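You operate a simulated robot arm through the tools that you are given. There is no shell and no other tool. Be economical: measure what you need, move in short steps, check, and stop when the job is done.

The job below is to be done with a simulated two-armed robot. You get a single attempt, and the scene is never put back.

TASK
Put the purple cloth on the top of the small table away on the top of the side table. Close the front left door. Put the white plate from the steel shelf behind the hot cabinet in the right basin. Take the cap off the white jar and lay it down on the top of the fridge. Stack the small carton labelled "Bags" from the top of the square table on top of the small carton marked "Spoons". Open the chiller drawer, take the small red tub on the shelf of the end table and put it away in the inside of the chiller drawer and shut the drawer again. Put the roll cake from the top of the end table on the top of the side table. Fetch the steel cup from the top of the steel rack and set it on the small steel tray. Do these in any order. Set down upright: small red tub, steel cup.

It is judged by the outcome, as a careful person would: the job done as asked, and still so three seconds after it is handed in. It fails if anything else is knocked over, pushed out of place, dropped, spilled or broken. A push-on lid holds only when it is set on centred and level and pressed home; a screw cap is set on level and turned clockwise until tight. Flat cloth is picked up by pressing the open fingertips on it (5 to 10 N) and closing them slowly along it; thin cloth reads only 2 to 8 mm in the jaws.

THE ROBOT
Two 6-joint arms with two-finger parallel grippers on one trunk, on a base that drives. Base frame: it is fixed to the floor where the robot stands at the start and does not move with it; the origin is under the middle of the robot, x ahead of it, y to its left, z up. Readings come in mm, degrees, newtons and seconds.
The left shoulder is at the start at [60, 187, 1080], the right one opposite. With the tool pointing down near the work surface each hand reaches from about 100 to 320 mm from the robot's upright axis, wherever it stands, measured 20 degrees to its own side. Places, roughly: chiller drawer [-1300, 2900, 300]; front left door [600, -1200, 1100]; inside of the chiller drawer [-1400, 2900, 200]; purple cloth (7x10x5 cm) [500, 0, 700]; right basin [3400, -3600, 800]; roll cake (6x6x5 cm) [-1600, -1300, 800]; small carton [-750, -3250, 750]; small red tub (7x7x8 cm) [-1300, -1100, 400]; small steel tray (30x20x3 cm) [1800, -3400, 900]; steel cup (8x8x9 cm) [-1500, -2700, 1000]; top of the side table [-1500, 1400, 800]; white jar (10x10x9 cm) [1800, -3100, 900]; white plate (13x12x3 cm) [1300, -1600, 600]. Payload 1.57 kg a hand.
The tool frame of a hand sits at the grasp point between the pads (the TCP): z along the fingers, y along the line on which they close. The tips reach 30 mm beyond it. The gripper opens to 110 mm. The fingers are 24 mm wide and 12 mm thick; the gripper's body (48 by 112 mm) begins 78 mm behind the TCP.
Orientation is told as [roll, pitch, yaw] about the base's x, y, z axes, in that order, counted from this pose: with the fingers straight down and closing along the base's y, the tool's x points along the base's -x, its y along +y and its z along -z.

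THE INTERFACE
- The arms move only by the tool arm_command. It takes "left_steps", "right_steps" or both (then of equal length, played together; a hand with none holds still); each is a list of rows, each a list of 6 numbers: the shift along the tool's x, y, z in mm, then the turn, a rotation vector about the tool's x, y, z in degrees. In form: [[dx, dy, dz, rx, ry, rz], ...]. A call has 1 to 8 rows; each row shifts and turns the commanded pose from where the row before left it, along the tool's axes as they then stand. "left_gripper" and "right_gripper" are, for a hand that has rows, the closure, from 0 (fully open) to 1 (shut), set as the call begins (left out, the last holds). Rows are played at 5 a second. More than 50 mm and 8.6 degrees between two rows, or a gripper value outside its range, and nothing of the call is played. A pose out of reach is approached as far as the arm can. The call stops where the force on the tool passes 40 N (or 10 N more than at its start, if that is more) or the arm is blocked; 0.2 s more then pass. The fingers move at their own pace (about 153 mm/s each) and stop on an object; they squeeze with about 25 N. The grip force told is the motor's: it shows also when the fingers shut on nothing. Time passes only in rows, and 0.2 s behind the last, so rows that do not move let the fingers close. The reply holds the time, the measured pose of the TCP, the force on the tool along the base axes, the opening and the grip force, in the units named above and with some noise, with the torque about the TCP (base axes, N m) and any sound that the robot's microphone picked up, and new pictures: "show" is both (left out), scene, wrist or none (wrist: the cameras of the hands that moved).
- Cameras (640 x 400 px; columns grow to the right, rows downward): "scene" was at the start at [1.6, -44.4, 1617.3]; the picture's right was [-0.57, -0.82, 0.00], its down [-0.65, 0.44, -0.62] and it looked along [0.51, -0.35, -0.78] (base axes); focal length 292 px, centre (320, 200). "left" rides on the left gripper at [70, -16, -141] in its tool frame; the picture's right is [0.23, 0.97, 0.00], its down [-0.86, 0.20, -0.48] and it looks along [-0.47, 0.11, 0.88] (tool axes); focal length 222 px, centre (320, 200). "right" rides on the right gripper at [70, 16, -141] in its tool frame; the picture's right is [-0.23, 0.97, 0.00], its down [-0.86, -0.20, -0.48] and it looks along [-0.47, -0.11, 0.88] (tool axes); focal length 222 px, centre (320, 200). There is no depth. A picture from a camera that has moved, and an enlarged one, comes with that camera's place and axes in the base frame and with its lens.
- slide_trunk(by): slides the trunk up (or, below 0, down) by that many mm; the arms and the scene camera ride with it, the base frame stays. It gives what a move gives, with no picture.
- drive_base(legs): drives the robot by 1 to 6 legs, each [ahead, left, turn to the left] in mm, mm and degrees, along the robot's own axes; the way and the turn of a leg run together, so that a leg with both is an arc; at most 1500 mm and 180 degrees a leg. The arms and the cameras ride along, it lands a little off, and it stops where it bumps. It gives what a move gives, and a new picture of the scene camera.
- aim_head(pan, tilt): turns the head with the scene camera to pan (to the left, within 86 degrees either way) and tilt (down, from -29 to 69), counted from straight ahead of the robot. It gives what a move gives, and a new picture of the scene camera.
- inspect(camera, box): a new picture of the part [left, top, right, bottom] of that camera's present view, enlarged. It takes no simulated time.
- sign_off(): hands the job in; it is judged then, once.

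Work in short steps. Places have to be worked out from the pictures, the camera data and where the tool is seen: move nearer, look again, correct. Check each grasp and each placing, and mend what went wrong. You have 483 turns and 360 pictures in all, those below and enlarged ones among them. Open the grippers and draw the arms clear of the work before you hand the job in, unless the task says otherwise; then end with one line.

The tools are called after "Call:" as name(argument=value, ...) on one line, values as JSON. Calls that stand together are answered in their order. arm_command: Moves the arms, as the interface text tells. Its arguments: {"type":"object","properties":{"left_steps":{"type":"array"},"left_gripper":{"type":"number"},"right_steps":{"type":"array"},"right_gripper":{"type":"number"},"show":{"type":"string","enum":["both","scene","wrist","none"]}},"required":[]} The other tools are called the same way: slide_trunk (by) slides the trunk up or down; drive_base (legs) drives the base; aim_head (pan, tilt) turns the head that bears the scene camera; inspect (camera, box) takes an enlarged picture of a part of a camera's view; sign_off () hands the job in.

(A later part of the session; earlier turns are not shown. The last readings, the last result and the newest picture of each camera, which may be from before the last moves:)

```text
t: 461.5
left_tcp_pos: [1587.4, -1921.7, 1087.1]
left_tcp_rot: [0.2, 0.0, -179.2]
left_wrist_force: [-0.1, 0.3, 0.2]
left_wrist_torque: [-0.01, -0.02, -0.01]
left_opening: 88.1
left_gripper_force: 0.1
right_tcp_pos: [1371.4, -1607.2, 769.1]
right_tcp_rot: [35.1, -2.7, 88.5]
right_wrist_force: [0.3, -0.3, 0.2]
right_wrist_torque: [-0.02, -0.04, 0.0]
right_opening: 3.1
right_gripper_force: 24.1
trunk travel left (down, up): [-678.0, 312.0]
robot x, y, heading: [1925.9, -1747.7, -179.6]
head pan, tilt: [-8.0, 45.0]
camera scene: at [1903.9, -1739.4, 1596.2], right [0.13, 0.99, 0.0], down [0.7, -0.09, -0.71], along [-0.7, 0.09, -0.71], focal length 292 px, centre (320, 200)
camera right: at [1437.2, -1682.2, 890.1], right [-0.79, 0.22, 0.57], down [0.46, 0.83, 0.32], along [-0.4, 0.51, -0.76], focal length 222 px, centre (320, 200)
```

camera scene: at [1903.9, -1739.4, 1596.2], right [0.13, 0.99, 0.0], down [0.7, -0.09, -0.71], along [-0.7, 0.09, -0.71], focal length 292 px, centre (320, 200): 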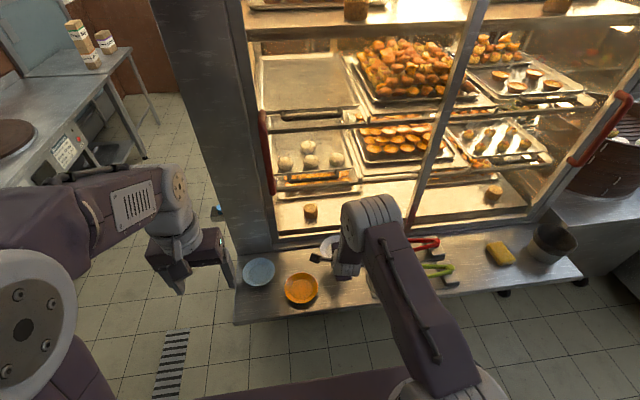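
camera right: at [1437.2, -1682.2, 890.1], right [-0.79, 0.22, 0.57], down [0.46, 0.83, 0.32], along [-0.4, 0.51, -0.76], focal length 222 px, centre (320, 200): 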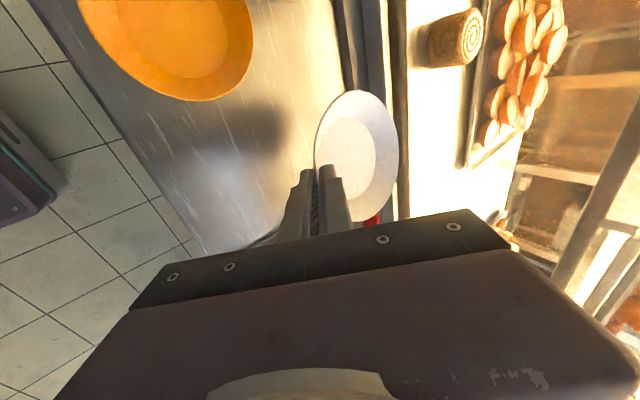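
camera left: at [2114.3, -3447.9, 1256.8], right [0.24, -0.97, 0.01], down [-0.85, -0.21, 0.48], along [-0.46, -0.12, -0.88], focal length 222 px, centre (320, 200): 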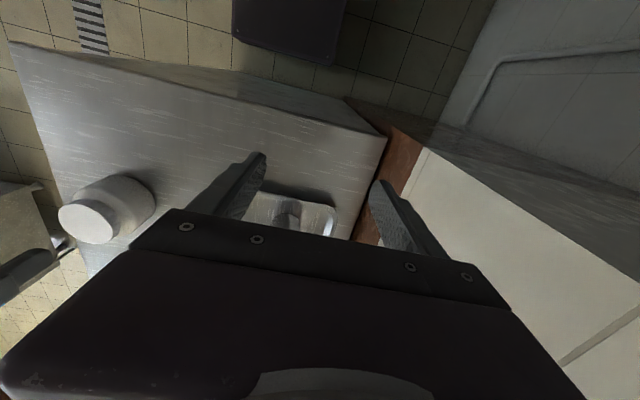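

Plate is held. Raise the trunk and drive to the sink, turning east.

Call:
slide_trunk(by=250)

Call:
drive_base(legs=[[-250, 0, 0], [0, 0, 90], [0, 0, 89.6]])

Call:
aim_head(pan=-25, tilt=25)

```text
t: 464.1
left_tcp_pos: [1586.6, -1922.8, 1337.3]
left_tcp_rot: [0.3, -0.1, -179.3]
left_wrist_force: [-0.1, -0.3, 0.5]
left_wrist_torque: [-0.01, 0.0, 0.01]
left_opening: 87.9
left_gripper_force: 0.1
right_tcp_pos: [1370.9, -1605.5, 1017.9]
right_tcp_rot: [35.1, -2.7, 88.5]
right_wrist_force: [0.1, 0.0, -1.5]
right_wrist_torque: [-0.02, -0.06, 0.0]
right_opening: 3.0
right_gripper_force: 24.1
trunk travel left (down, up): [-928.0, 62.0]
robot x, y, heading: [1929.1, -1750.9, -179.3]
head pan, tilt: [-8.0, 45.0]
```

```text
t: 473.5
left_tcp_pos: [2517.3, -1578.5, 1336.0]
left_tcp_rot: [0.3, 0.0, 0.2]
left_wrist_force: [-0.5, 0.1, 0.1]
left_wrist_torque: [-0.01, -0.03, 0.0]
left_opening: 87.8
left_gripper_force: 0.0
right_tcp_pos: [2729.8, -1898.5, 1017.5]
right_tcp_rot: [35.2, -2.8, -92.1]
right_wrist_force: [0.4, 0.6, -0.7]
right_wrist_torque: [0.04, 0.05, 0.0]
right_opening: 3.3
right_gripper_force: 24.2
trunk travel left (down, up): [-928.0, 62.0]
robot x, y, heading: [2179.1, -1749.3, -0.1]
head pan, tilt: [-8.0, 45.0]
camera scene: at [2196.0, -1760.9, 1846.3], right [-0.14, -0.99, 0.0], down [-0.7, 0.1, -0.71], along [0.7, -0.1, -0.71], focal length 292 px, centre (320, 200)
```

scene: 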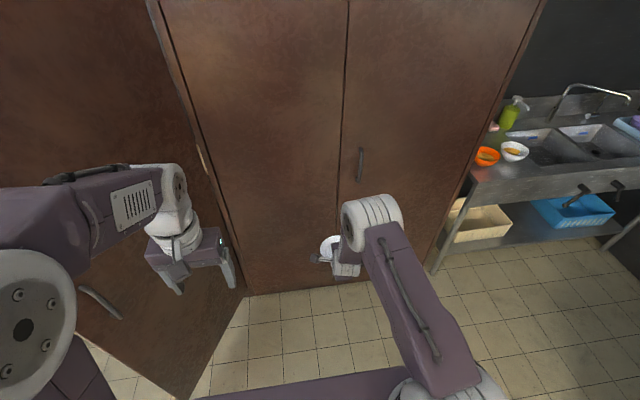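

```text
t: 474.3
left_tcp_pos: [2515.6, -1577.9, 1337.2]
left_tcp_rot: [0.3, 0.0, 0.2]
left_wrist_force: [-0.1, -0.3, 0.7]
left_wrist_torque: [-0.02, 0.02, 0.01]
left_opening: 88.1
left_gripper_force: 0.0
right_tcp_pos: [2730.3, -1897.6, 1019.0]
right_tcp_rot: [35.0, -2.7, -92.1]
right_wrist_force: [0.1, -0.3, -0.3]
right_wrist_torque: [0.0, 0.06, 0.01]
right_opening: 3.1
right_gripper_force: 23.7
trunk travel left (down, up): [-928.0, 62.0]
robot x, y, heading: [2178.1, -1745.5, 0.1]
head pan, tilt: [-25.0, 25.0]
camera scene: at [2198.8, -1788.0, 1876.8], right [-0.43, -0.91, 0.0], down [-0.38, 0.18, -0.91], along [0.82, -0.39, -0.42], focal length 292 px, centre (320, 200)
```

scene: 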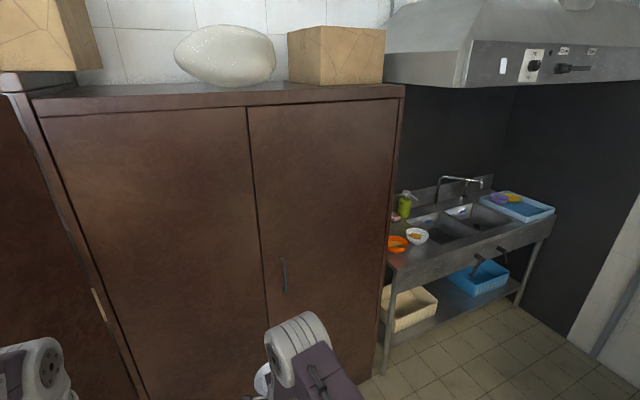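

Two basins seen; sink front edge x≈3220. Lower the trunk (hood above), then go round to (2480,−3600) facing east.

Call:
drive_base(legs=[[310, 0, 0], [0, -1400, 0], [0, -450, 0]])

Call:
slide_trunk(by=-220)

Call:
aim_head(pan=-5, tilt=35)

```text
t: 478.0
left_tcp_pos: [2823.6, -1717.9, 1337.3]
left_tcp_rot: [0.0, -0.1, 0.6]
left_wrist_force: [-0.8, 0.3, -0.3]
left_wrist_torque: [-0.01, 0.04, -0.02]
left_opening: 88.0
left_gripper_force: 0.0
right_tcp_pos: [3030.1, -2034.7, 1012.4]
right_tcp_rot: [33.4, -3.4, -90.5]
right_wrist_force: [-6.6, 15.9, 1.4]
right_wrist_torque: [0.12, -0.09, 1.42]
right_opening: 14.1
right_gripper_force: 25.8
trunk travel left (down, up): [-928.0, 62.0]
robot x, y, heading: [2483.6, -1899.4, 0.1]
head pan, tilt: [-25.0, 25.0]
stopped in leg 2: the force on the tool passed its limit (the readings are from after the stop); the commanded pose is now the measured one
camera scene: at [2506.5, -1926.7, 1877.1], right [-0.42, -0.91, 0.01], down [-0.38, 0.17, -0.91], along [0.82, -0.39, -0.42], focal length 292 px, centre (320, 200)
```

scene: 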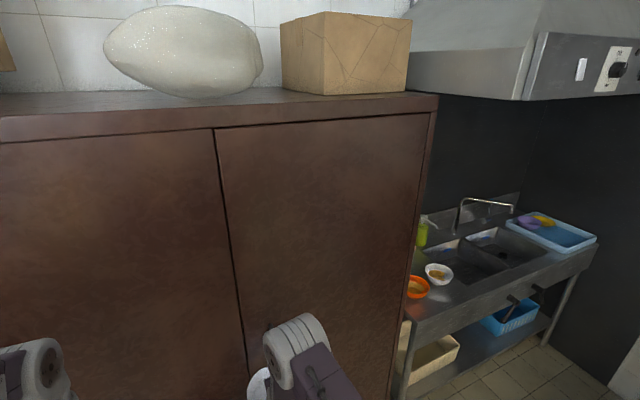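

```text
t: 480.3
left_tcp_pos: [2826.4, -1726.4, 1117.3]
left_tcp_rot: [0.4, 0.0, 0.5]
left_wrist_force: [-0.7, 0.1, -0.8]
left_wrist_torque: [0.01, 0.02, 0.01]
left_opening: 87.8
left_gripper_force: 0.0
right_tcp_pos: [3030.7, -2042.5, 793.9]
right_tcp_rot: [33.6, -2.8, -91.1]
right_wrist_force: [-0.2, -0.2, -0.1]
right_wrist_torque: [0.01, 0.03, 0.01]
right_opening: 3.1
right_gripper_force: 24.3
trunk travel left (down, up): [-708.0, 282.0]
robot x, y, heading: [2483.2, -1898.0, -0.1]
head pan, tilt: [-25.0, 25.0]
```

```text
t: 481.2
left_tcp_pos: [2824.8, -1728.0, 1116.4]
left_tcp_rot: [0.3, 0.0, 0.4]
left_wrist_force: [-0.2, 0.5, -0.7]
left_wrist_torque: [-0.04, -0.01, -0.02]
left_opening: 88.2
left_gripper_force: 0.0
right_tcp_pos: [3030.3, -2042.5, 792.2]
right_tcp_rot: [33.6, -2.9, -91.1]
right_wrist_force: [0.1, 0.1, -0.6]
right_wrist_torque: [0.02, 0.04, -0.01]
right_opening: 3.1
right_gripper_force: 24.6
trunk travel left (down, up): [-708.0, 282.0]
robot x, y, heading: [2486.5, -1895.3, -0.2]
head pan, tilt: [-5.0, 35.0]
camera scene: at [2512.0, -1906.5, 1641.1], right [-0.09, -1.0, 0.0], down [-0.57, 0.05, -0.82], along [0.82, -0.07, -0.57], focal length 292 px, centre (320, 200)
```

scene: 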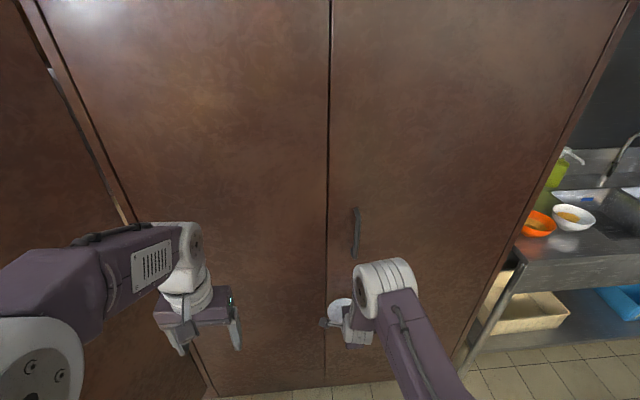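

The plate reached the wardrobe. Back away and check the plate is still held.

Call:
drive_base(legs=[[-220, 0, 0]])

Call:
inspect(camera="right", box=[0, 0, 640, 400])

```text
t: 482.8
left_tcp_pos: [2605.9, -1726.3, 1116.8]
left_tcp_rot: [0.3, 0.0, 0.4]
left_wrist_force: [-0.6, -0.8, 0.1]
left_wrist_torque: [0.01, 0.0, -0.02]
left_opening: 88.3
left_gripper_force: 0.0
right_tcp_pos: [2811.4, -2042.1, 792.5]
right_tcp_rot: [33.6, -2.9, -91.1]
right_wrist_force: [-0.4, 1.5, -1.1]
right_wrist_torque: [0.01, 0.04, 0.0]
right_opening: 3.2
right_gripper_force: 23.8
trunk travel left (down, up): [-708.0, 282.0]
robot x, y, heading: [2264.8, -1896.7, -0.0]
head pan, tilt: [-5.0, 35.0]
camera scene: at [2293.5, -1906.0, 1641.1], right [-0.09, -1.0, 0.0], down [-0.57, 0.05, -0.82], along [0.82, -0.07, -0.57], focal length 292 px, centre (320, 200)
```

scene: 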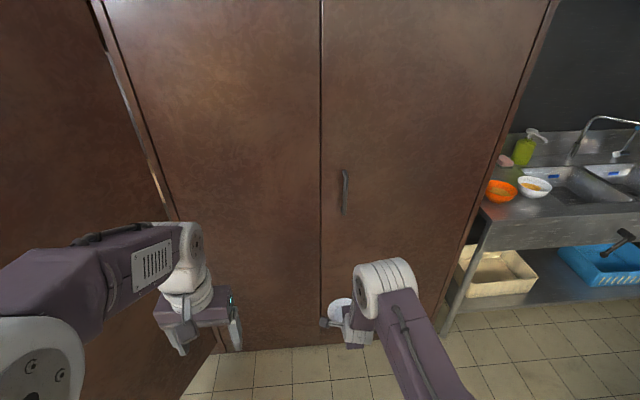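

```text
1.00 times, centred on (320, 200) of right
camera zoom: at [2748.7, -1964.7, 915.1], right [0.81, -0.21, 0.55], down [-0.45, -0.83, 0.33], along [0.39, -0.51, -0.77], focal length 222 px, centre (320, 200)
```

zoom: 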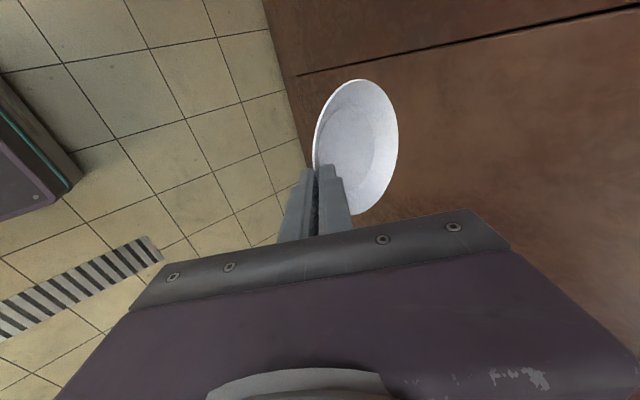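

Plate secure. Raise a bit and take a safer path: strafe first, then ahead, then strafe to the basin.

Call:
slide_trunk(by=150)

Call:
drive_base(legs=[[0, -620, 0], [210, 0, 0], [0, -1050, 0]])

Call:
aim_head(pan=-5, tilt=42)

```text
t: 484.6
left_tcp_pos: [2606.5, -1725.8, 1266.5]
left_tcp_rot: [0.2, 0.0, 0.4]
left_wrist_force: [0.2, 0.5, 0.1]
left_wrist_torque: [0.01, 0.03, 0.01]
left_opening: 88.0
left_gripper_force: 0.2
right_tcp_pos: [2811.4, -2042.4, 942.2]
right_tcp_rot: [33.6, -2.9, -91.1]
right_wrist_force: [0.2, -0.1, 0.5]
right_wrist_torque: [0.03, 0.06, 0.0]
right_opening: 3.0
right_gripper_force: 24.4
trunk travel left (down, up): [-858.0, 132.0]
robot x, y, heading: [2268.6, -1897.8, -0.3]
head pan, tilt: [-5.0, 35.0]
```

```text
t: 494.3
left_tcp_pos: [2814.0, -3388.0, 1266.8]
left_tcp_rot: [0.3, 0.0, 0.1]
left_wrist_force: [0.6, -0.2, 0.5]
left_wrist_torque: [0.02, 0.0, 0.0]
left_opening: 88.1
left_gripper_force: 0.1
right_tcp_pos: [3017.2, -3705.9, 943.7]
right_tcp_rot: [33.6, -2.9, -91.3]
right_wrist_force: [-0.2, 0.3, -1.3]
right_wrist_torque: [-0.01, 0.04, 0.0]
right_opening: 3.3
right_gripper_force: 23.8
trunk travel left (down, up): [-858.0, 132.0]
robot x, y, heading: [2471.3, -3558.9, -0.3]
head pan, tilt: [-5.0, 35.0]
camera scene: at [2499.8, -3566.9, 1791.1], right [-0.09, -1.0, 0.0], down [-0.57, 0.05, -0.82], along [0.82, -0.08, -0.57], focal length 292 px, centre (320, 200)
```

scene: 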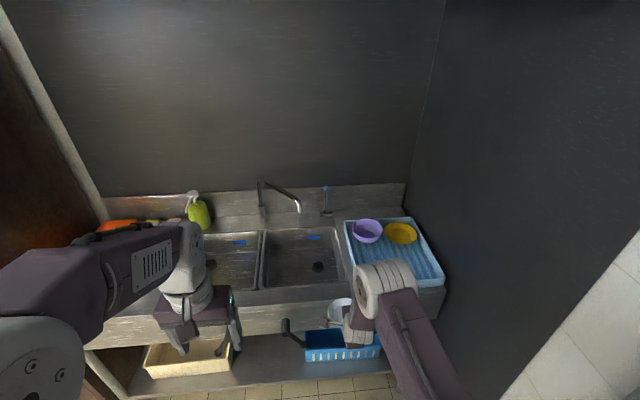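

```text
t: 495.0
left_tcp_pos: [2812.4, -3390.1, 1267.1]
left_tcp_rot: [0.2, 0.1, 0.1]
left_wrist_force: [0.2, 1.0, 0.9]
left_wrist_torque: [0.0, -0.01, -0.03]
left_opening: 87.9
left_gripper_force: 0.0
right_tcp_pos: [3018.0, -3706.5, 942.4]
right_tcp_rot: [33.6, -2.9, -91.3]
right_wrist_force: [0.6, 0.7, 0.5]
right_wrist_torque: [0.01, 0.07, -0.02]
right_opening: 3.2
right_gripper_force: 24.6
trunk travel left (down, up): [-858.0, 132.0]
robot x, y, heading: [2470.1, -3558.9, -0.3]
head pan, tilt: [-5.0, 42.0]
camera scene: at [2495.4, -3567.5, 1780.6], right [-0.09, -1.0, 0.0], down [-0.67, 0.06, -0.74], along [0.74, -0.07, -0.67], focal length 292 px, centre (320, 200)
```

scene: 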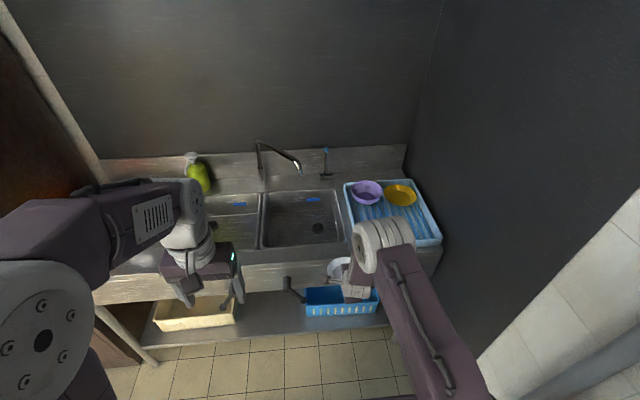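

Right basin: x 3240–3596, y −3765…−3395; faucet tip over its back-left. I'll place the plate near (3450,−3650). Move in.

Call:
drive_base(legs=[[0, 55, 0], [330, 0, 0]])

Call:
inspect(camera="right", box=[0, 0, 640, 400])

```text
t: 497.7
left_tcp_pos: [3142.2, -3335.9, 1267.8]
left_tcp_rot: [0.4, -0.1, 0.1]
left_wrist_force: [-0.2, -0.1, 0.5]
left_wrist_torque: [0.02, -0.03, -0.02]
left_opening: 88.1
left_gripper_force: 0.0
right_tcp_pos: [3348.9, -3652.1, 942.5]
right_tcp_rot: [33.6, -2.7, -91.3]
right_wrist_force: [-0.2, -0.4, -0.5]
right_wrist_torque: [-0.03, -0.01, 0.01]
right_opening: 3.1
right_gripper_force: 24.4
trunk travel left (down, up): [-858.0, 132.0]
robot x, y, heading: [2803.9, -3504.9, -0.1]
head pan, tilt: [-5.0, 42.0]
camera scene: at [2823.9, -3514.3, 1780.6], right [-0.09, -1.0, 0.0], down [-0.67, 0.06, -0.74], along [0.74, -0.07, -0.67], focal length 292 px, centre (320, 200)
```

scene: 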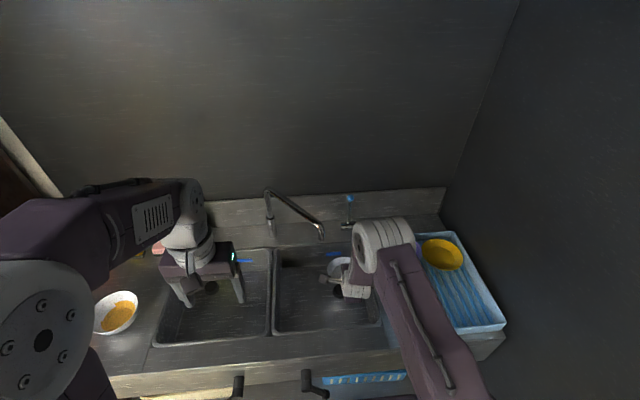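

```text
1.00 times, centred on (320, 200) of right
camera zoom: at [3285.1, -3574.3, 1066.2], right [0.81, -0.22, 0.55], down [-0.45, -0.83, 0.33], along [0.39, -0.51, -0.77], focal length 222 px, centre (320, 200)
```

zoom: 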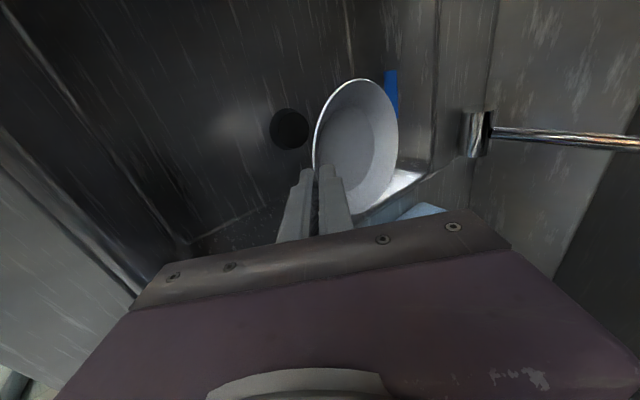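

Basin bottom ≈ z 787. Lower by trunk first, then guarded.

Call:
slide_trunk(by=-85)

Call:
arm_command(right_steps=[[0, -3.3, 5, 0, 0, 0], [0, -2.2, 3.3, 0, 0, 0], [0, -2.2, 3.3, 0, 0, 0], [0, -2.2, 3.3, 0, 0, 0], [0, 0, 0, 0, 0, 0]], show="both")

```text
t: 498.9
left_tcp_pos: [3145.9, -3334.6, 1181.6]
left_tcp_rot: [0.3, 0.0, 0.2]
left_wrist_force: [0.7, 0.8, -0.3]
left_wrist_torque: [-0.02, -0.04, 0.02]
left_opening: 88.1
left_gripper_force: 0.1
right_tcp_pos: [3350.3, -3653.1, 858.3]
right_tcp_rot: [33.6, -3.0, -91.3]
right_wrist_force: [0.0, 0.2, -0.2]
right_wrist_torque: [0.03, 0.03, -0.04]
right_opening: 2.9
right_gripper_force: 24.5
trunk travel left (down, up): [-773.0, 217.0]
robot x, y, heading: [2804.7, -3500.4, -0.1]
head pan, tilt: [-5.0, 42.0]
```

```text
t: 500.1
left_tcp_pos: [3145.6, -3334.8, 1182.6]
left_tcp_rot: [0.2, 0.0, 0.2]
left_wrist_force: [0.2, -0.5, 0.4]
left_wrist_torque: [-0.01, 0.01, 0.01]
left_opening: 87.9
left_gripper_force: 0.0
right_tcp_pos: [3349.3, -3651.8, 840.7]
right_tcp_rot: [33.6, -2.9, -91.2]
right_wrist_force: [-0.2, -0.9, 0.0]
right_wrist_torque: [0.01, 0.03, 0.01]
right_opening: 2.8
right_gripper_force: 23.7
trunk travel left (down, up): [-773.0, 217.0]
robot x, y, heading: [2807.5, -3502.4, -0.2]
head pan, tilt: [-5.0, 42.0]
camera scene: at [2827.2, -3513.7, 1695.6], right [-0.09, -1.0, 0.0], down [-0.67, 0.06, -0.74], along [0.74, -0.07, -0.67], focal length 292 px, centre (320, 200)
camera right: at [3287.1, -3575.2, 962.3], right [0.81, -0.22, 0.55], down [-0.45, -0.83, 0.33], along [0.38, -0.51, -0.77], focal length 222 px, centre (320, 200)
```

scene: 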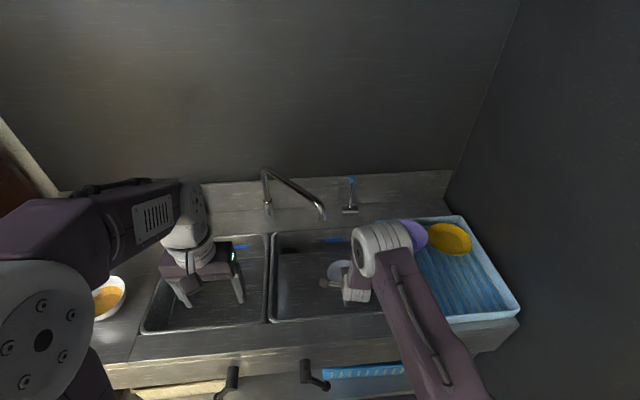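
right: 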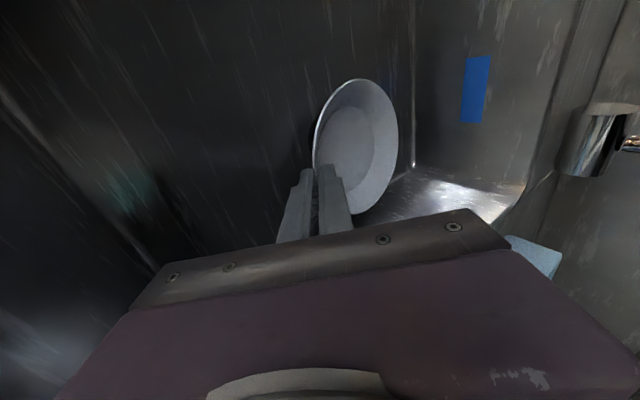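

Call:
arm_command(right_steps=[[0, -1.7, 2.5, 0, 0, 0], [0, -1.7, 2.5, 0, 0, 0], [0, -1.7, 2.5, 0, 0, 0], [0, -1.7, 2.5, 0, 0, 0], [0, 0, 0, 0, 0, 0]], show="none")

Call:
arm_command(right_steps=[[0, -1.7, 2.5, 0, 0, 0], [0, -1.7, 2.5, 0, 0, 0], [0, -1.7, 2.5, 0, 0, 0], [0, -1.7, 2.5, 0, 0, 0], [0, 0, 0, 0, 0, 0]], show="wrist")

```text
t: 501.3
left_tcp_pos: [3144.1, -3335.3, 1182.9]
left_tcp_rot: [0.3, 0.0, 0.2]
left_wrist_force: [0.4, 0.6, 0.2]
left_wrist_torque: [0.02, -0.03, 0.01]
left_opening: 88.1
left_gripper_force: 0.0
right_tcp_pos: [3348.3, -3652.9, 828.4]
right_tcp_rot: [33.6, -2.9, -91.2]
right_wrist_force: [0.1, -0.1, 0.3]
right_wrist_torque: [0.01, -0.03, -0.05]
right_opening: 3.0
right_gripper_force: 24.3
trunk travel left (down, up): [-773.0, 217.0]
robot x, y, heading: [2801.9, -3503.9, -0.5]
head pan, tilt: [-5.0, 42.0]
```

```text
t: 502.5
left_tcp_pos: [3145.0, -3336.3, 1182.4]
left_tcp_rot: [0.3, -0.1, 0.2]
left_wrist_force: [0.4, 0.0, 0.4]
left_wrist_torque: [-0.01, 0.02, -0.02]
left_opening: 88.3
left_gripper_force: 0.0
right_tcp_pos: [3350.0, -3654.4, 816.7]
right_tcp_rot: [33.7, -3.0, -91.2]
right_wrist_force: [-0.1, -0.8, 6.0]
right_wrist_torque: [0.17, -0.43, -0.12]
right_opening: 4.2
right_gripper_force: 24.9
trunk travel left (down, up): [-773.0, 217.0]
robot x, y, heading: [2806.8, -3503.2, 0.2]
head pan, tilt: [-5.0, 42.0]
camera right: at [3286.6, -3576.2, 939.0], right [0.81, -0.22, 0.55], down [-0.45, -0.83, 0.33], along [0.39, -0.51, -0.77], focal length 222 px, centre (320, 200)
```

right: 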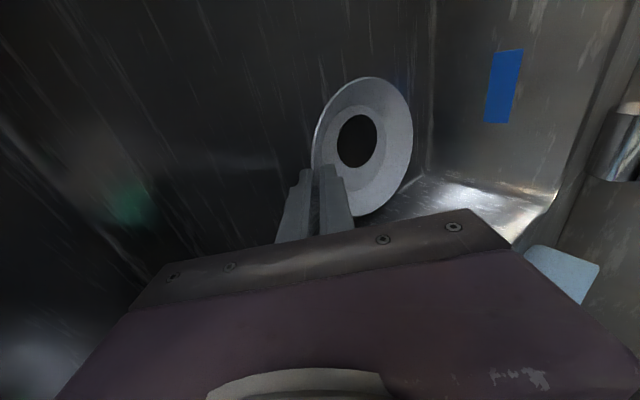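

Contact (6 N); plate rests on the basin bottom over the drain. Open slightly and withdraw along the tool axis.

Call:
arm_command(right_steps=[[0, 0, 0, 0, 0, 0], [0, 0, 0, 0, 0, 0], [0, 0, -6, 0, 0, 0], [0, 0, -10, 0, 0, 0], [0, 0, -20, 0, 0, 0], [0, 0, -30, 0, 0, 0], [0, 10, -45, 0, 0, 0], [0, 10, -45, 0, 0, 0]], right_gripper=0.82, show="both")

```text
t: 504.3
left_tcp_pos: [3143.2, -3334.4, 1182.0]
left_tcp_rot: [0.3, -0.2, 0.2]
left_wrist_force: [0.1, -0.5, 0.9]
left_wrist_torque: [0.0, -0.02, -0.01]
left_opening: 88.2
left_gripper_force: 0.1
right_tcp_pos: [3278.4, -3646.2, 957.5]
right_tcp_rot: [33.6, -2.9, -91.3]
right_wrist_force: [-0.1, 0.0, -0.5]
right_wrist_torque: [-0.02, -0.03, 0.0]
right_opening: 19.9
right_gripper_force: 0.1
trunk travel left (down, up): [-773.0, 217.0]
robot x, y, heading: [2803.2, -3504.3, -0.2]
head pan, tilt: [-5.0, 42.0]
camera scene: at [2824.9, -3513.4, 1695.5], right [-0.09, -1.0, 0.0], down [-0.67, 0.06, -0.74], along [0.74, -0.07, -0.67], focal length 292 px, centre (320, 200)
camera right: at [3215.6, -3568.7, 1080.1], right [0.81, -0.22, 0.55], down [-0.45, -0.83, 0.33], along [0.39, -0.51, -0.77], focal length 222 px, centre (320, 200)
```

scene: 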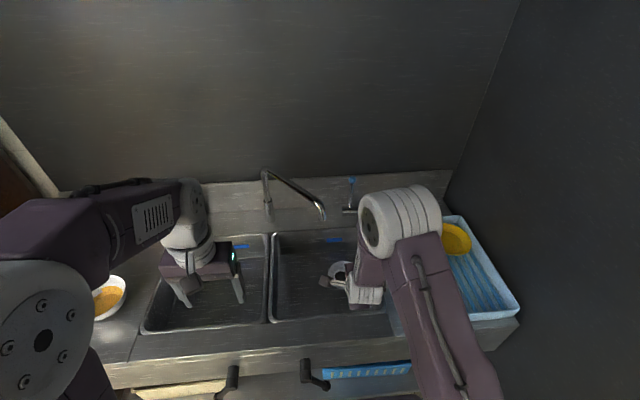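
right: 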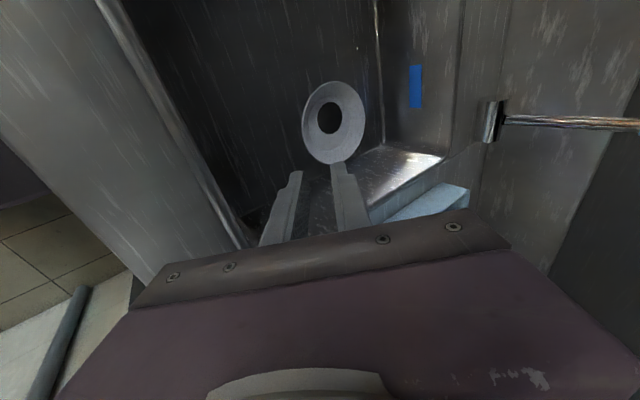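

Plate is in the right basin. Back out, restore the right hand orientation, and travel to the hot cabinet's front.

Call:
drive_base(legs=[[-320, 0, 0]])

Call:
arm_command(right_steps=[[0, 0, -10, 0, 0, -8.5], [0, 0, -10, 0, 0, -8.5], [0, 0, -10, 0, 0, -8.5], [0, 0, 0, 0, 0, -8.5], [0, 0, 0, 0, 0, -8.5], [0, 0, 0, 0, 0, -8.5], [0, 0, 0, 0, 0, -8.5], [0, 0, 0, 0, 0, -8.5]], right_gripper=0.5, show="none")

Call:
arm_command(right_steps=[[0, 0, 0, 0, 0, -8.5], [0, 0, 0, 0, 0, -8.5], [0, 0, 0, 0, 0, -5], [0, 0, 0, 0, 8.4, 0], [0, 0, 0, 0, 8.4, 0], [0, 0, 0, 0, 8.4, 0], [0, 0, 0, 0, 8.4, 0]], show="none")

Call:
drive_base(legs=[[0, 1100, 0], [-1500, 0, 0]])

```text
t: 506.4
left_tcp_pos: [2825.2, -3334.7, 1182.3]
left_tcp_rot: [0.3, 0.0, 0.2]
left_wrist_force: [0.1, -0.7, 0.3]
left_wrist_torque: [-0.01, 0.02, 0.01]
left_opening: 87.9
left_gripper_force: 0.1
right_tcp_pos: [2960.8, -3644.2, 954.8]
right_tcp_rot: [33.6, -2.9, -91.1]
right_wrist_force: [0.4, 0.1, -0.3]
right_wrist_torque: [-0.01, -0.01, -0.01]
right_opening: 19.9
right_gripper_force: 0.0
trunk travel left (down, up): [-773.0, 217.0]
robot x, y, heading: [2484.1, -3501.8, 0.0]
head pan, tilt: [-5.0, 42.0]
camera scene: at [2508.3, -3512.3, 1695.5], right [-0.09, -1.0, 0.0], down [-0.67, 0.06, -0.74], along [0.74, -0.07, -0.67], focal length 292 px, centre (320, 200)
```

scene: 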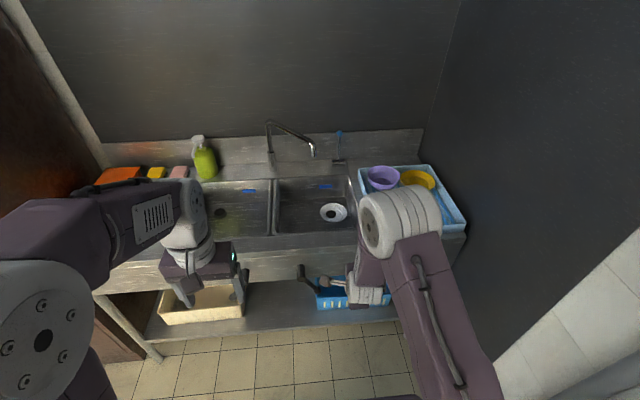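

```text
t: 508.2
left_tcp_pos: [2825.1, -3333.9, 1183.1]
left_tcp_rot: [0.2, 0.0, 0.2]
left_wrist_force: [-0.1, 0.1, 0.2]
left_wrist_torque: [0.02, 0.01, -0.02]
left_opening: 88.3
left_gripper_force: 0.1
right_tcp_pos: [2943.8, -3643.0, 981.6]
right_tcp_rot: [10.9, -32.2, -25.4]
right_wrist_force: [0.6, 0.0, 0.7]
right_wrist_torque: [-0.02, -0.01, -0.02]
right_opening: 54.9
right_gripper_force: 0.0
trunk travel left (down, up): [-773.0, 217.0]
robot x, y, heading: [2486.8, -3504.9, -0.5]
head pan, tilt: [-5.0, 42.0]
```

```text
t: 509.9
left_tcp_pos: [2826.0, -3334.6, 1181.9]
left_tcp_rot: [0.4, 0.0, 0.3]
left_wrist_force: [0.9, -0.2, 0.2]
left_wrist_torque: [-0.01, 0.0, -0.01]
left_opening: 87.8
left_gripper_force: 0.1
right_tcp_pos: [2946.5, -3656.4, 982.6]
right_tcp_rot: [-6.1, -8.4, -1.5]
right_wrist_force: [0.6, 0.0, -0.5]
right_wrist_torque: [0.0, -0.02, 0.0]
right_opening: 54.6
right_gripper_force: 0.0
right hand out of reach, approached as far as the arm can: row 5, 6
trunk travel left (down, up): [-773.0, 217.0]
robot x, y, heading: [2484.2, -3498.8, -0.3]
head pan, tilt: [-5.0, 42.0]
```

```text
t: 522.5
left_tcp_pos: [1332.7, -2234.2, 1182.6]
left_tcp_rot: [0.2, 0.0, 1.1]
left_wrist_force: [-0.6, 0.7, -0.1]
left_wrist_torque: [0.01, -0.02, 0.04]
left_opening: 88.1
left_gripper_force: 0.0
right_tcp_pos: [1459.9, -2553.9, 982.2]
right_tcp_rot: [-6.1, -8.4, -0.5]
right_wrist_force: [-0.7, 0.0, -0.5]
right_wrist_torque: [0.02, 0.04, -0.02]
right_opening: 55.1
right_gripper_force: 0.0
trunk travel left (down, up): [-773.0, 217.0]
robot x, y, heading: [993.0, -2411.4, 0.7]
head pan, tilt: [-5.0, 42.0]
camera scene: at [1018.0, -2418.2, 1695.6], right [-0.07, -1.0, 0.0], down [-0.67, 0.05, -0.74], along [0.74, -0.05, -0.67], focal length 292 px, centre (320, 200)
```

scene: 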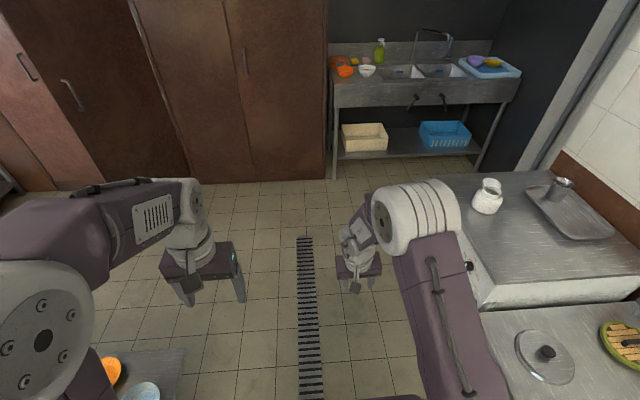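

Continue backing west, then strafe north to face the cabinet front.

Call:
drive_base(legs=[[0, 0, -0.7], [-1500, 0, 0], [0, 1100, 0]])

Call:
aim_head(pan=0, tilt=20)

```text
t: 535.6
left_tcp_pos: [-175.0, -1137.1, 1180.5]
left_tcp_rot: [0.5, 0.0, 0.2]
left_wrist_force: [0.3, -0.9, -0.5]
left_wrist_torque: [0.02, 0.02, 0.0]
left_opening: 87.9
left_gripper_force: 0.1
right_tcp_pos: [-55.2, -1461.7, 983.6]
right_tcp_rot: [-6.0, -8.5, -1.6]
right_wrist_force: [-1.0, 0.3, 1.0]
right_wrist_torque: [0.04, -0.02, 0.0]
right_opening: 54.9
right_gripper_force: 0.1
trunk travel left (down, up): [-773.0, 217.0]
robot x, y, heading: [-518.9, -1308.5, -0.4]
head pan, tilt: [-5.0, 42.0]
camera scene: at [-494.1, -1315.6, 1695.6], right [-0.09, -1.0, 0.0], down [-0.67, 0.06, -0.74], along [0.74, -0.07, -0.67], focal length 292 px, centre (320, 200)
```

scene: 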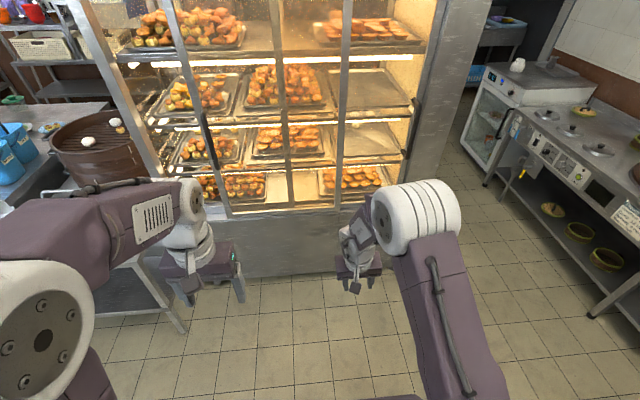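

```text
t: 536.4
left_tcp_pos: [-176.4, -1137.3, 1181.3]
left_tcp_rot: [0.3, -0.1, 0.1]
left_wrist_force: [0.6, -0.2, -0.3]
left_wrist_torque: [0.01, 0.01, 0.0]
left_opening: 88.2
left_gripper_force: 0.0
right_tcp_pos: [-55.1, -1460.8, 981.7]
right_tcp_rot: [-5.9, -8.4, -1.5]
right_wrist_force: [-0.2, -0.5, -0.9]
right_wrist_torque: [0.01, -0.02, 0.02]
right_opening: 55.1
right_gripper_force: 0.1
trunk travel left (down, up): [-773.0, 217.0]
robot x, y, heading: [-518.6, -1308.5, -0.2]
head pan, tilt: [0.0, 20.0]
camera scene: at [-484.2, -1307.7, 1729.9], right [-0.01, -1.0, 0.0], down [-0.34, 0.0, -0.94], along [0.94, -0.01, -0.34], focal length 292 px, centre (320, 200)
```

scene: 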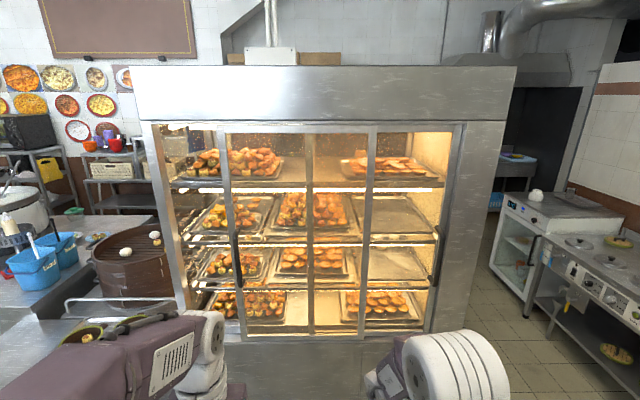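

The left door is a sliding panel standing ~260 mm too far right; its handle bar is at ≈(568,−986,1095). I'll extend the left hand level, grip the bar, and slide it left by strafing.

Call:
arm_command(left_steps=[[-38, 8, 10, 0, -8, 0], [-36.2, 8, 15.2, 0, -8, 0], [-33.8, 8, 20.1, 0, -8, 0], [-30.6, 8, 24.6, 0, -8, 0], [-26.9, 8, 28.6, 0, -8, 0], [-22.7, 8, 32.1, 0, -8, 0], [-18, 8, 34.9, 0, -8, 0], [-13, 8, 37.1, 0, -8, 0]], left_gripper=0.2, show="wrist")

```text
t: 538.2
left_tcp_pos: [85.1, -1101.4, 1093.9]
left_tcp_rot: [-4.8, -54.8, 1.4]
left_wrist_force: [0.2, -0.1, 0.1]
left_wrist_torque: [-0.02, 0.01, 0.01]
left_opening: 87.7
left_gripper_force: 0.0
left hand out of reach, approached as far as the arm can: row 5, 6
right_tcp_pos: [-54.7, -1459.2, 981.2]
right_tcp_rot: [-6.0, -8.4, -1.6]
right_wrist_force: [0.0, 0.5, -0.5]
right_wrist_torque: [-0.02, 0.03, -0.01]
right_opening: 55.0
right_gripper_force: 0.0
trunk travel left (down, up): [-773.0, 217.0]
robot x, y, heading: [-515.4, -1304.3, -0.0]
head pan, tilt: [0.0, 20.0]
camera left: at [-71.6, -1108.9, 1118.2], right [-0.09, 0.97, -0.23], down [0.11, 0.24, 0.96], along [0.99, 0.06, -0.13], focal length 222 px, centre (320, 200)
```

left: 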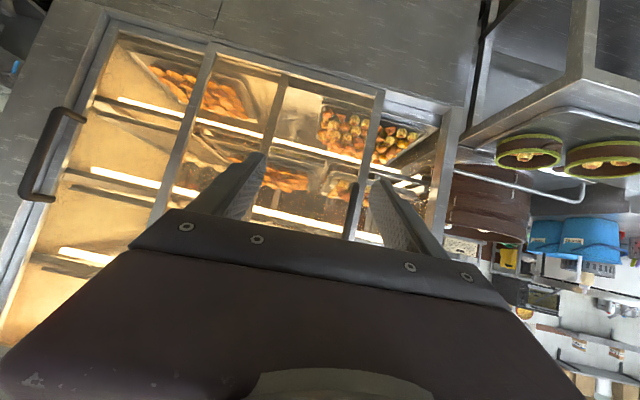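

Bar visible near the finger gap, y≈−976. Strafe to line up and drive closer.

Call:
drive_base(legs=[[0, 122, 0], [370, 0, 0]])

Call:
inspect(camera="left", box=[0, 0, 640, 400])

```text
t: 541.4
left_tcp_pos: [451.6, -980.1, 1095.9]
left_tcp_rot: [-5.0, -54.9, 1.7]
left_wrist_force: [-0.6, 0.7, 0.2]
left_wrist_torque: [-0.01, 0.0, 0.01]
left_opening: 87.9
left_gripper_force: 0.0
right_tcp_pos: [313.5, -1340.7, 982.6]
right_tcp_rot: [-5.9, -8.5, -1.5]
right_wrist_force: [0.0, 0.1, 0.9]
right_wrist_torque: [0.03, 0.0, 0.02]
right_opening: 55.2
right_gripper_force: 0.1
trunk travel left (down, up): [-773.0, 217.0]
robot x, y, heading: [-149.2, -1185.3, -0.3]
head pan, tilt: [0.0, 20.0]
camera scene: at [-116.9, -1187.4, 1730.0], right [0.0, -1.0, 0.0], down [-0.34, 0.0, -0.94], along [0.94, 0.0, -0.34], focal length 292 px, centre (320, 200)
```

scene: 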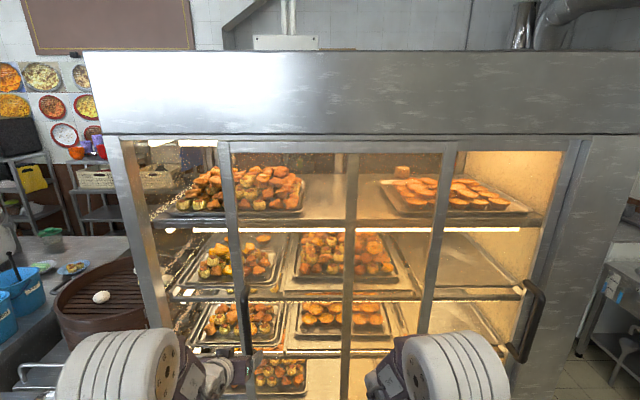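

```text
1.00 times, centred on (320, 200) of left
camera zoom: at [293.6, -988.7, 1119.9], right [-0.09, 0.97, -0.23], down [0.11, 0.24, 0.96], along [0.99, 0.06, -0.13], focal length 222 px, centre (320, 200)
```

zoom: 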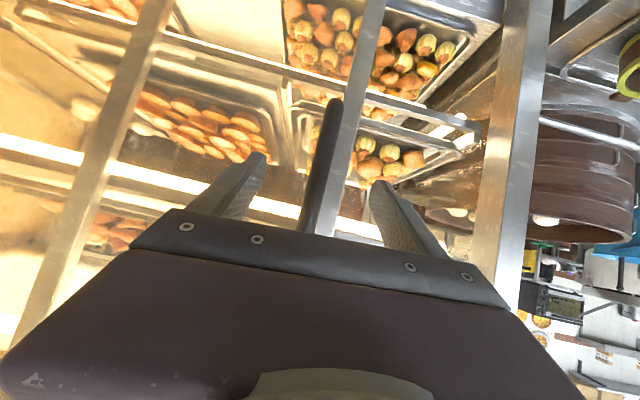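

Bar is ≈45 mm ahead, centred between the fingers. Advance 36 mm and grip.

Call:
drive_base(legs=[[36, 0, 0]])

Call:
arm_command(left_steps=[[0, 0, 0, 0, 0, 0], [0, 0, 0, 0, 0, 0], [0, 0, 0, 0, 0, 0], [0, 0, 0, 0, 0, 0]], left_gripper=1, show="wrist")

```text
t: 542.3
left_tcp_pos: [482.0, -980.5, 1098.0]
left_tcp_rot: [-5.0, -55.1, 1.7]
left_wrist_force: [-1.7, 0.2, 1.0]
left_wrist_torque: [-0.02, -0.02, -0.01]
left_opening: 88.2
left_gripper_force: 0.0
right_tcp_pos: [344.7, -1339.2, 984.9]
right_tcp_rot: [-6.0, -8.7, -1.5]
right_wrist_force: [-0.7, 0.3, -0.4]
right_wrist_torque: [-0.02, -0.05, 0.0]
right_opening: 55.1
right_gripper_force: 0.2
trunk travel left (down, up): [-773.0, 217.0]
robot x, y, heading: [-113.7, -1184.5, -0.4]
head pan, tilt: [0.0, 20.0]
camera scene: at [-88.8, -1187.8, 1730.2], right [0.0, -1.0, 0.0], down [-0.34, 0.0, -0.94], along [0.94, 0.0, -0.34], focal length 292 px, centre (320, 200)
```

scene: 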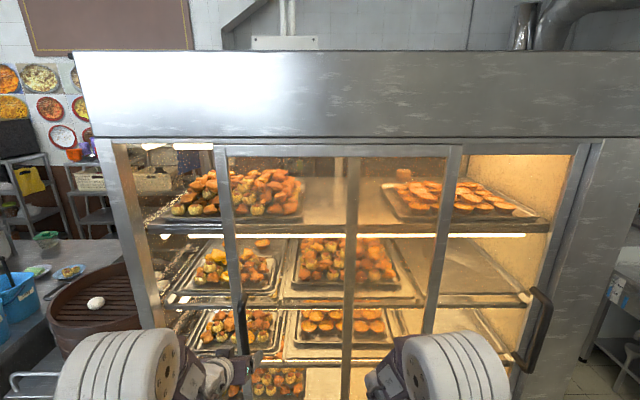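

```text
t: 543.3
left_tcp_pos: [486.8, -980.8, 1095.9]
left_tcp_rot: [-4.9, -54.8, 1.7]
left_wrist_force: [0.2, -0.1, 0.6]
left_wrist_torque: [0.02, -0.01, 0.01]
left_opening: 0.1
left_gripper_force: 21.5
right_tcp_pos: [348.5, -1340.4, 982.2]
right_tcp_rot: [-5.9, -8.4, -1.5]
right_wrist_force: [-0.1, -0.7, -0.9]
right_wrist_torque: [-0.03, -0.01, 0.0]
right_opening: 55.2
right_gripper_force: 0.0
trunk travel left (down, up): [-773.0, 217.0]
robot x, y, heading: [-114.0, -1187.4, -0.4]
head pan, tilt: [0.0, 20.0]
camera left: at [329.6, -988.9, 1119.7], right [-0.09, 0.97, -0.23], down [0.11, 0.24, 0.96], along [0.99, 0.06, -0.13], focal length 222 px, centre (320, 200)
```

left: 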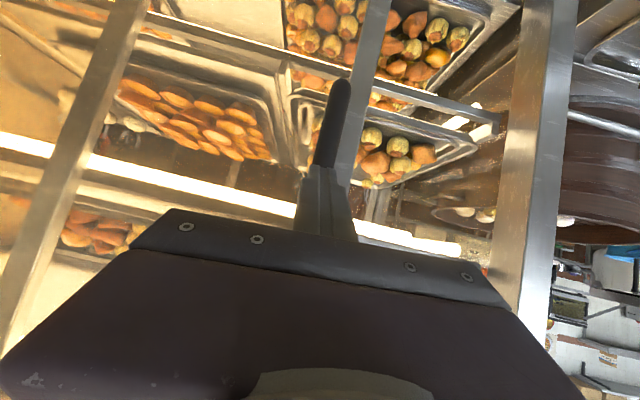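

Closed on nothing — the bar is still further. Reopen and advance.

Call:
arm_command(left_steps=[[0, 0, 0, 0, 0, 0], [0, 0, 0, 0, 0, 0], [0, 0, 0, 0, 0, 0]], left_gripper=0.45, show="none")

Call:
drive_base(legs=[[35, 0, 0]])

Call:
inspect(camera="left", box=[0, 0, 640, 400])

```text
t: 544.1
left_tcp_pos: [487.2, -980.2, 1094.3]
left_tcp_rot: [-4.8, -54.8, 1.7]
left_wrist_force: [0.0, 0.3, -0.3]
left_wrist_torque: [-0.01, 0.01, -0.01]
left_opening: 60.6
left_gripper_force: 0.0
right_tcp_pos: [349.5, -1339.8, 981.8]
right_tcp_rot: [-5.9, -8.4, -1.4]
right_wrist_force: [0.2, -0.2, -0.1]
right_wrist_torque: [0.03, -0.02, -0.03]
right_opening: 55.0
right_gripper_force: 0.0
trunk travel left (down, up): [-773.0, 217.0]
robot x, y, heading: [-112.5, -1184.1, -0.5]
head pan, tilt: [0.0, 20.0]
```

```text
t: 545.0
left_tcp_pos: [516.6, -980.5, 1098.7]
left_tcp_rot: [-4.9, -55.1, 1.7]
left_wrist_force: [-0.2, -0.2, 0.4]
left_wrist_torque: [0.0, -0.01, 0.01]
left_opening: 60.5
left_gripper_force: 0.1
right_tcp_pos: [379.2, -1339.9, 985.3]
right_tcp_rot: [-6.1, -8.8, -1.6]
right_wrist_force: [-1.0, 0.2, 0.0]
right_wrist_torque: [0.0, -0.06, 0.0]
right_opening: 55.0
right_gripper_force: 0.1
trunk travel left (down, up): [-773.0, 217.0]
robot x, y, heading: [-80.2, -1187.1, -0.4]
head pan, tilt: [0.0, 20.0]
camera scene: at [-54.4, -1188.0, 1730.2], right [0.0, -1.0, 0.0], down [-0.34, 0.0, -0.94], along [0.94, 0.0, -0.34], focal length 292 px, centre (320, 200)
```

scene: 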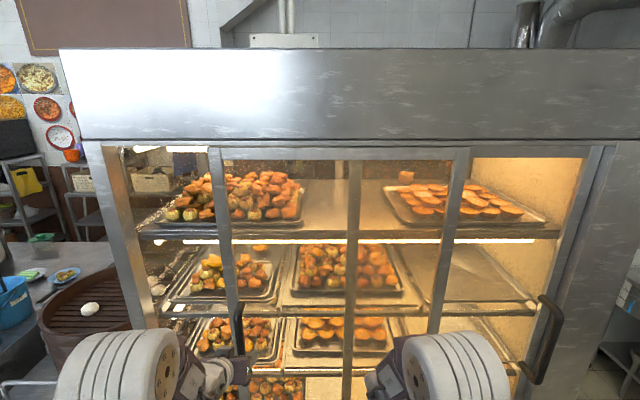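

```text
1.00 times, centred on (320, 200) of left
camera zoom: at [359.0, -989.2, 1122.2], right [-0.09, 0.97, -0.23], down [0.1, 0.24, 0.96], along [0.99, 0.06, -0.12], focal length 222 px, centre (320, 200)
```

zoom: 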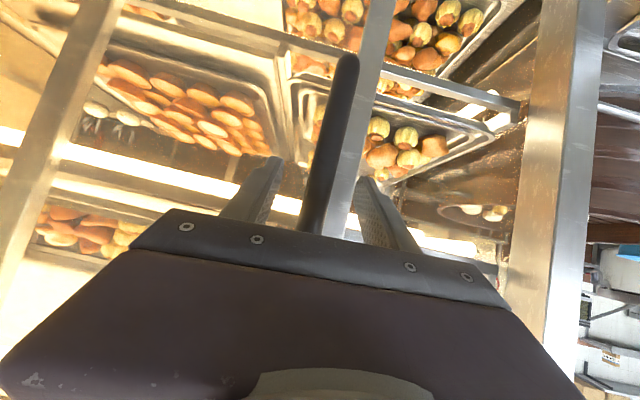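

Bar at x≈565. Advance 40 more.

Call:
drive_base(legs=[[42, 0, 0]])

Call:
arm_command(left_steps=[[0, 0, 0, 0, 0, 0], [0, 0, 0, 0, 0, 0], [0, 0, 0, 0, 0, 0], [0, 0, 0, 0, 0, 0]], left_gripper=1, show="wrist")

```text
t: 546.0
left_tcp_pos: [551.4, -977.8, 1090.2]
left_tcp_rot: [-4.9, -53.6, 2.1]
left_wrist_force: [-11.0, -0.8, 2.3]
left_wrist_torque: [0.08, 0.07, 0.33]
left_opening: 59.3
left_gripper_force: 0.0
right_tcp_pos: [421.8, -1338.5, 983.8]
right_tcp_rot: [-5.9, -8.6, -1.3]
right_wrist_force: [0.0, -0.4, -0.5]
right_wrist_torque: [-0.01, 0.0, 0.01]
right_opening: 55.2
right_gripper_force: 0.1
trunk travel left (down, up): [-773.0, 217.0]
robot x, y, heading: [-37.0, -1185.0, -0.2]
head pan, tilt: [0.0, 20.0]
stopped in leg 1: the force on the tool passed its limit (the readings are from after the stop); the commanded pose is now the measured one
camera scene: at [-10.1, -1188.8, 1730.0], right [0.0, -1.0, 0.0], down [-0.34, 0.0, -0.94], along [0.94, 0.0, -0.34], focal length 292 px, centre (320, 200)
```

scene: 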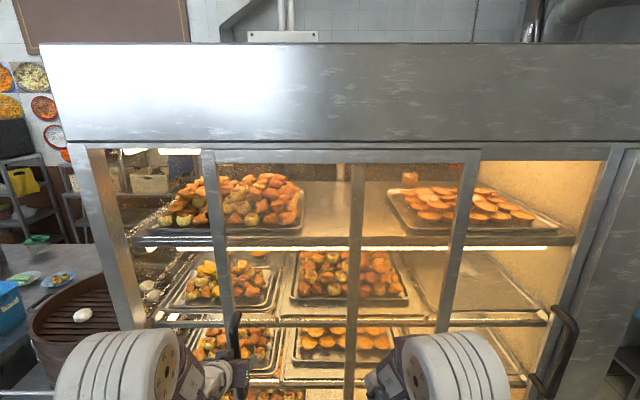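

```text
t: 547.0
left_tcp_pos: [551.8, -979.0, 1090.2]
left_tcp_rot: [-4.9, -53.8, 2.0]
left_wrist_force: [-13.3, -0.5, -3.2]
left_wrist_torque: [1.3, 0.01, -0.01]
left_opening: 23.0
left_gripper_force: 35.8
right_tcp_pos: [421.6, -1338.9, 984.0]
right_tcp_rot: [-5.9, -8.7, -1.3]
right_wrist_force: [-0.5, 0.5, 0.0]
right_wrist_torque: [-0.01, -0.02, 0.01]
right_opening: 55.1
right_gripper_force: 0.0
trunk travel left (down, up): [-773.0, 217.0]
robot x, y, heading: [-39.2, -1186.7, -0.3]
head pan, tilt: [0.0, 20.0]
camera left: at [396.4, -988.2, 1118.1], right [-0.1, 0.97, -0.23], down [0.13, 0.24, 0.96], along [0.99, 0.07, -0.15], focal length 222 px, centre (320, 200)
```

left: 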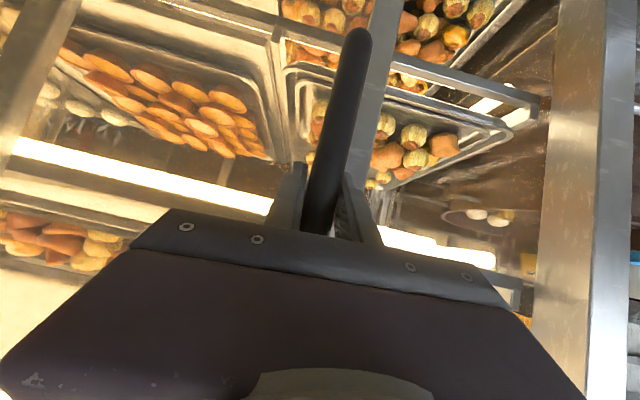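

Handle gripped (23 mm). Slide left in steps.

Call:
drive_base(legs=[[0, 80, 0]])

```text
t: 548.0
left_tcp_pos: [552.0, -907.9, 1091.4]
left_tcp_rot: [-4.2, -53.8, 1.3]
left_wrist_force: [-17.3, -9.5, -4.9]
left_wrist_torque: [1.61, 1.06, 0.65]
left_opening: 23.0
left_gripper_force: 36.3
right_tcp_pos: [422.7, -1265.2, 983.4]
right_tcp_rot: [-5.6, -8.6, -1.5]
right_wrist_force: [0.1, -0.6, -0.1]
right_wrist_torque: [0.08, 0.01, 0.02]
right_opening: 54.8
right_gripper_force: 0.1
trunk travel left (down, up): [-773.0, 217.0]
robot x, y, heading: [-39.7, -1105.5, -0.2]
head pan, tilt: [0.0, 20.0]
camera scene: at [-9.9, -1118.7, 1729.8], right [0.0, -1.0, -0.01], down [-0.34, 0.01, -0.94], along [0.94, 0.0, -0.34], focal length 292 px, centre (320, 200)
```

scene: 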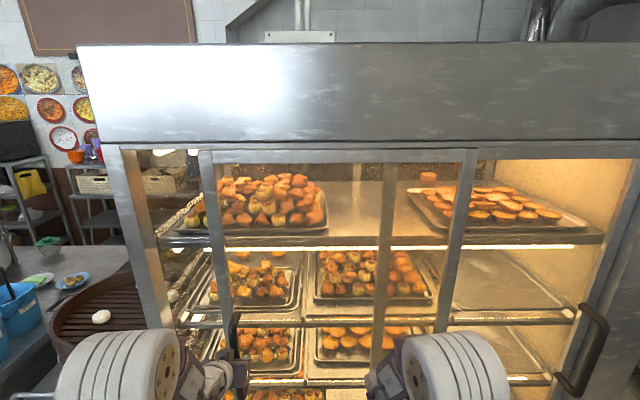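

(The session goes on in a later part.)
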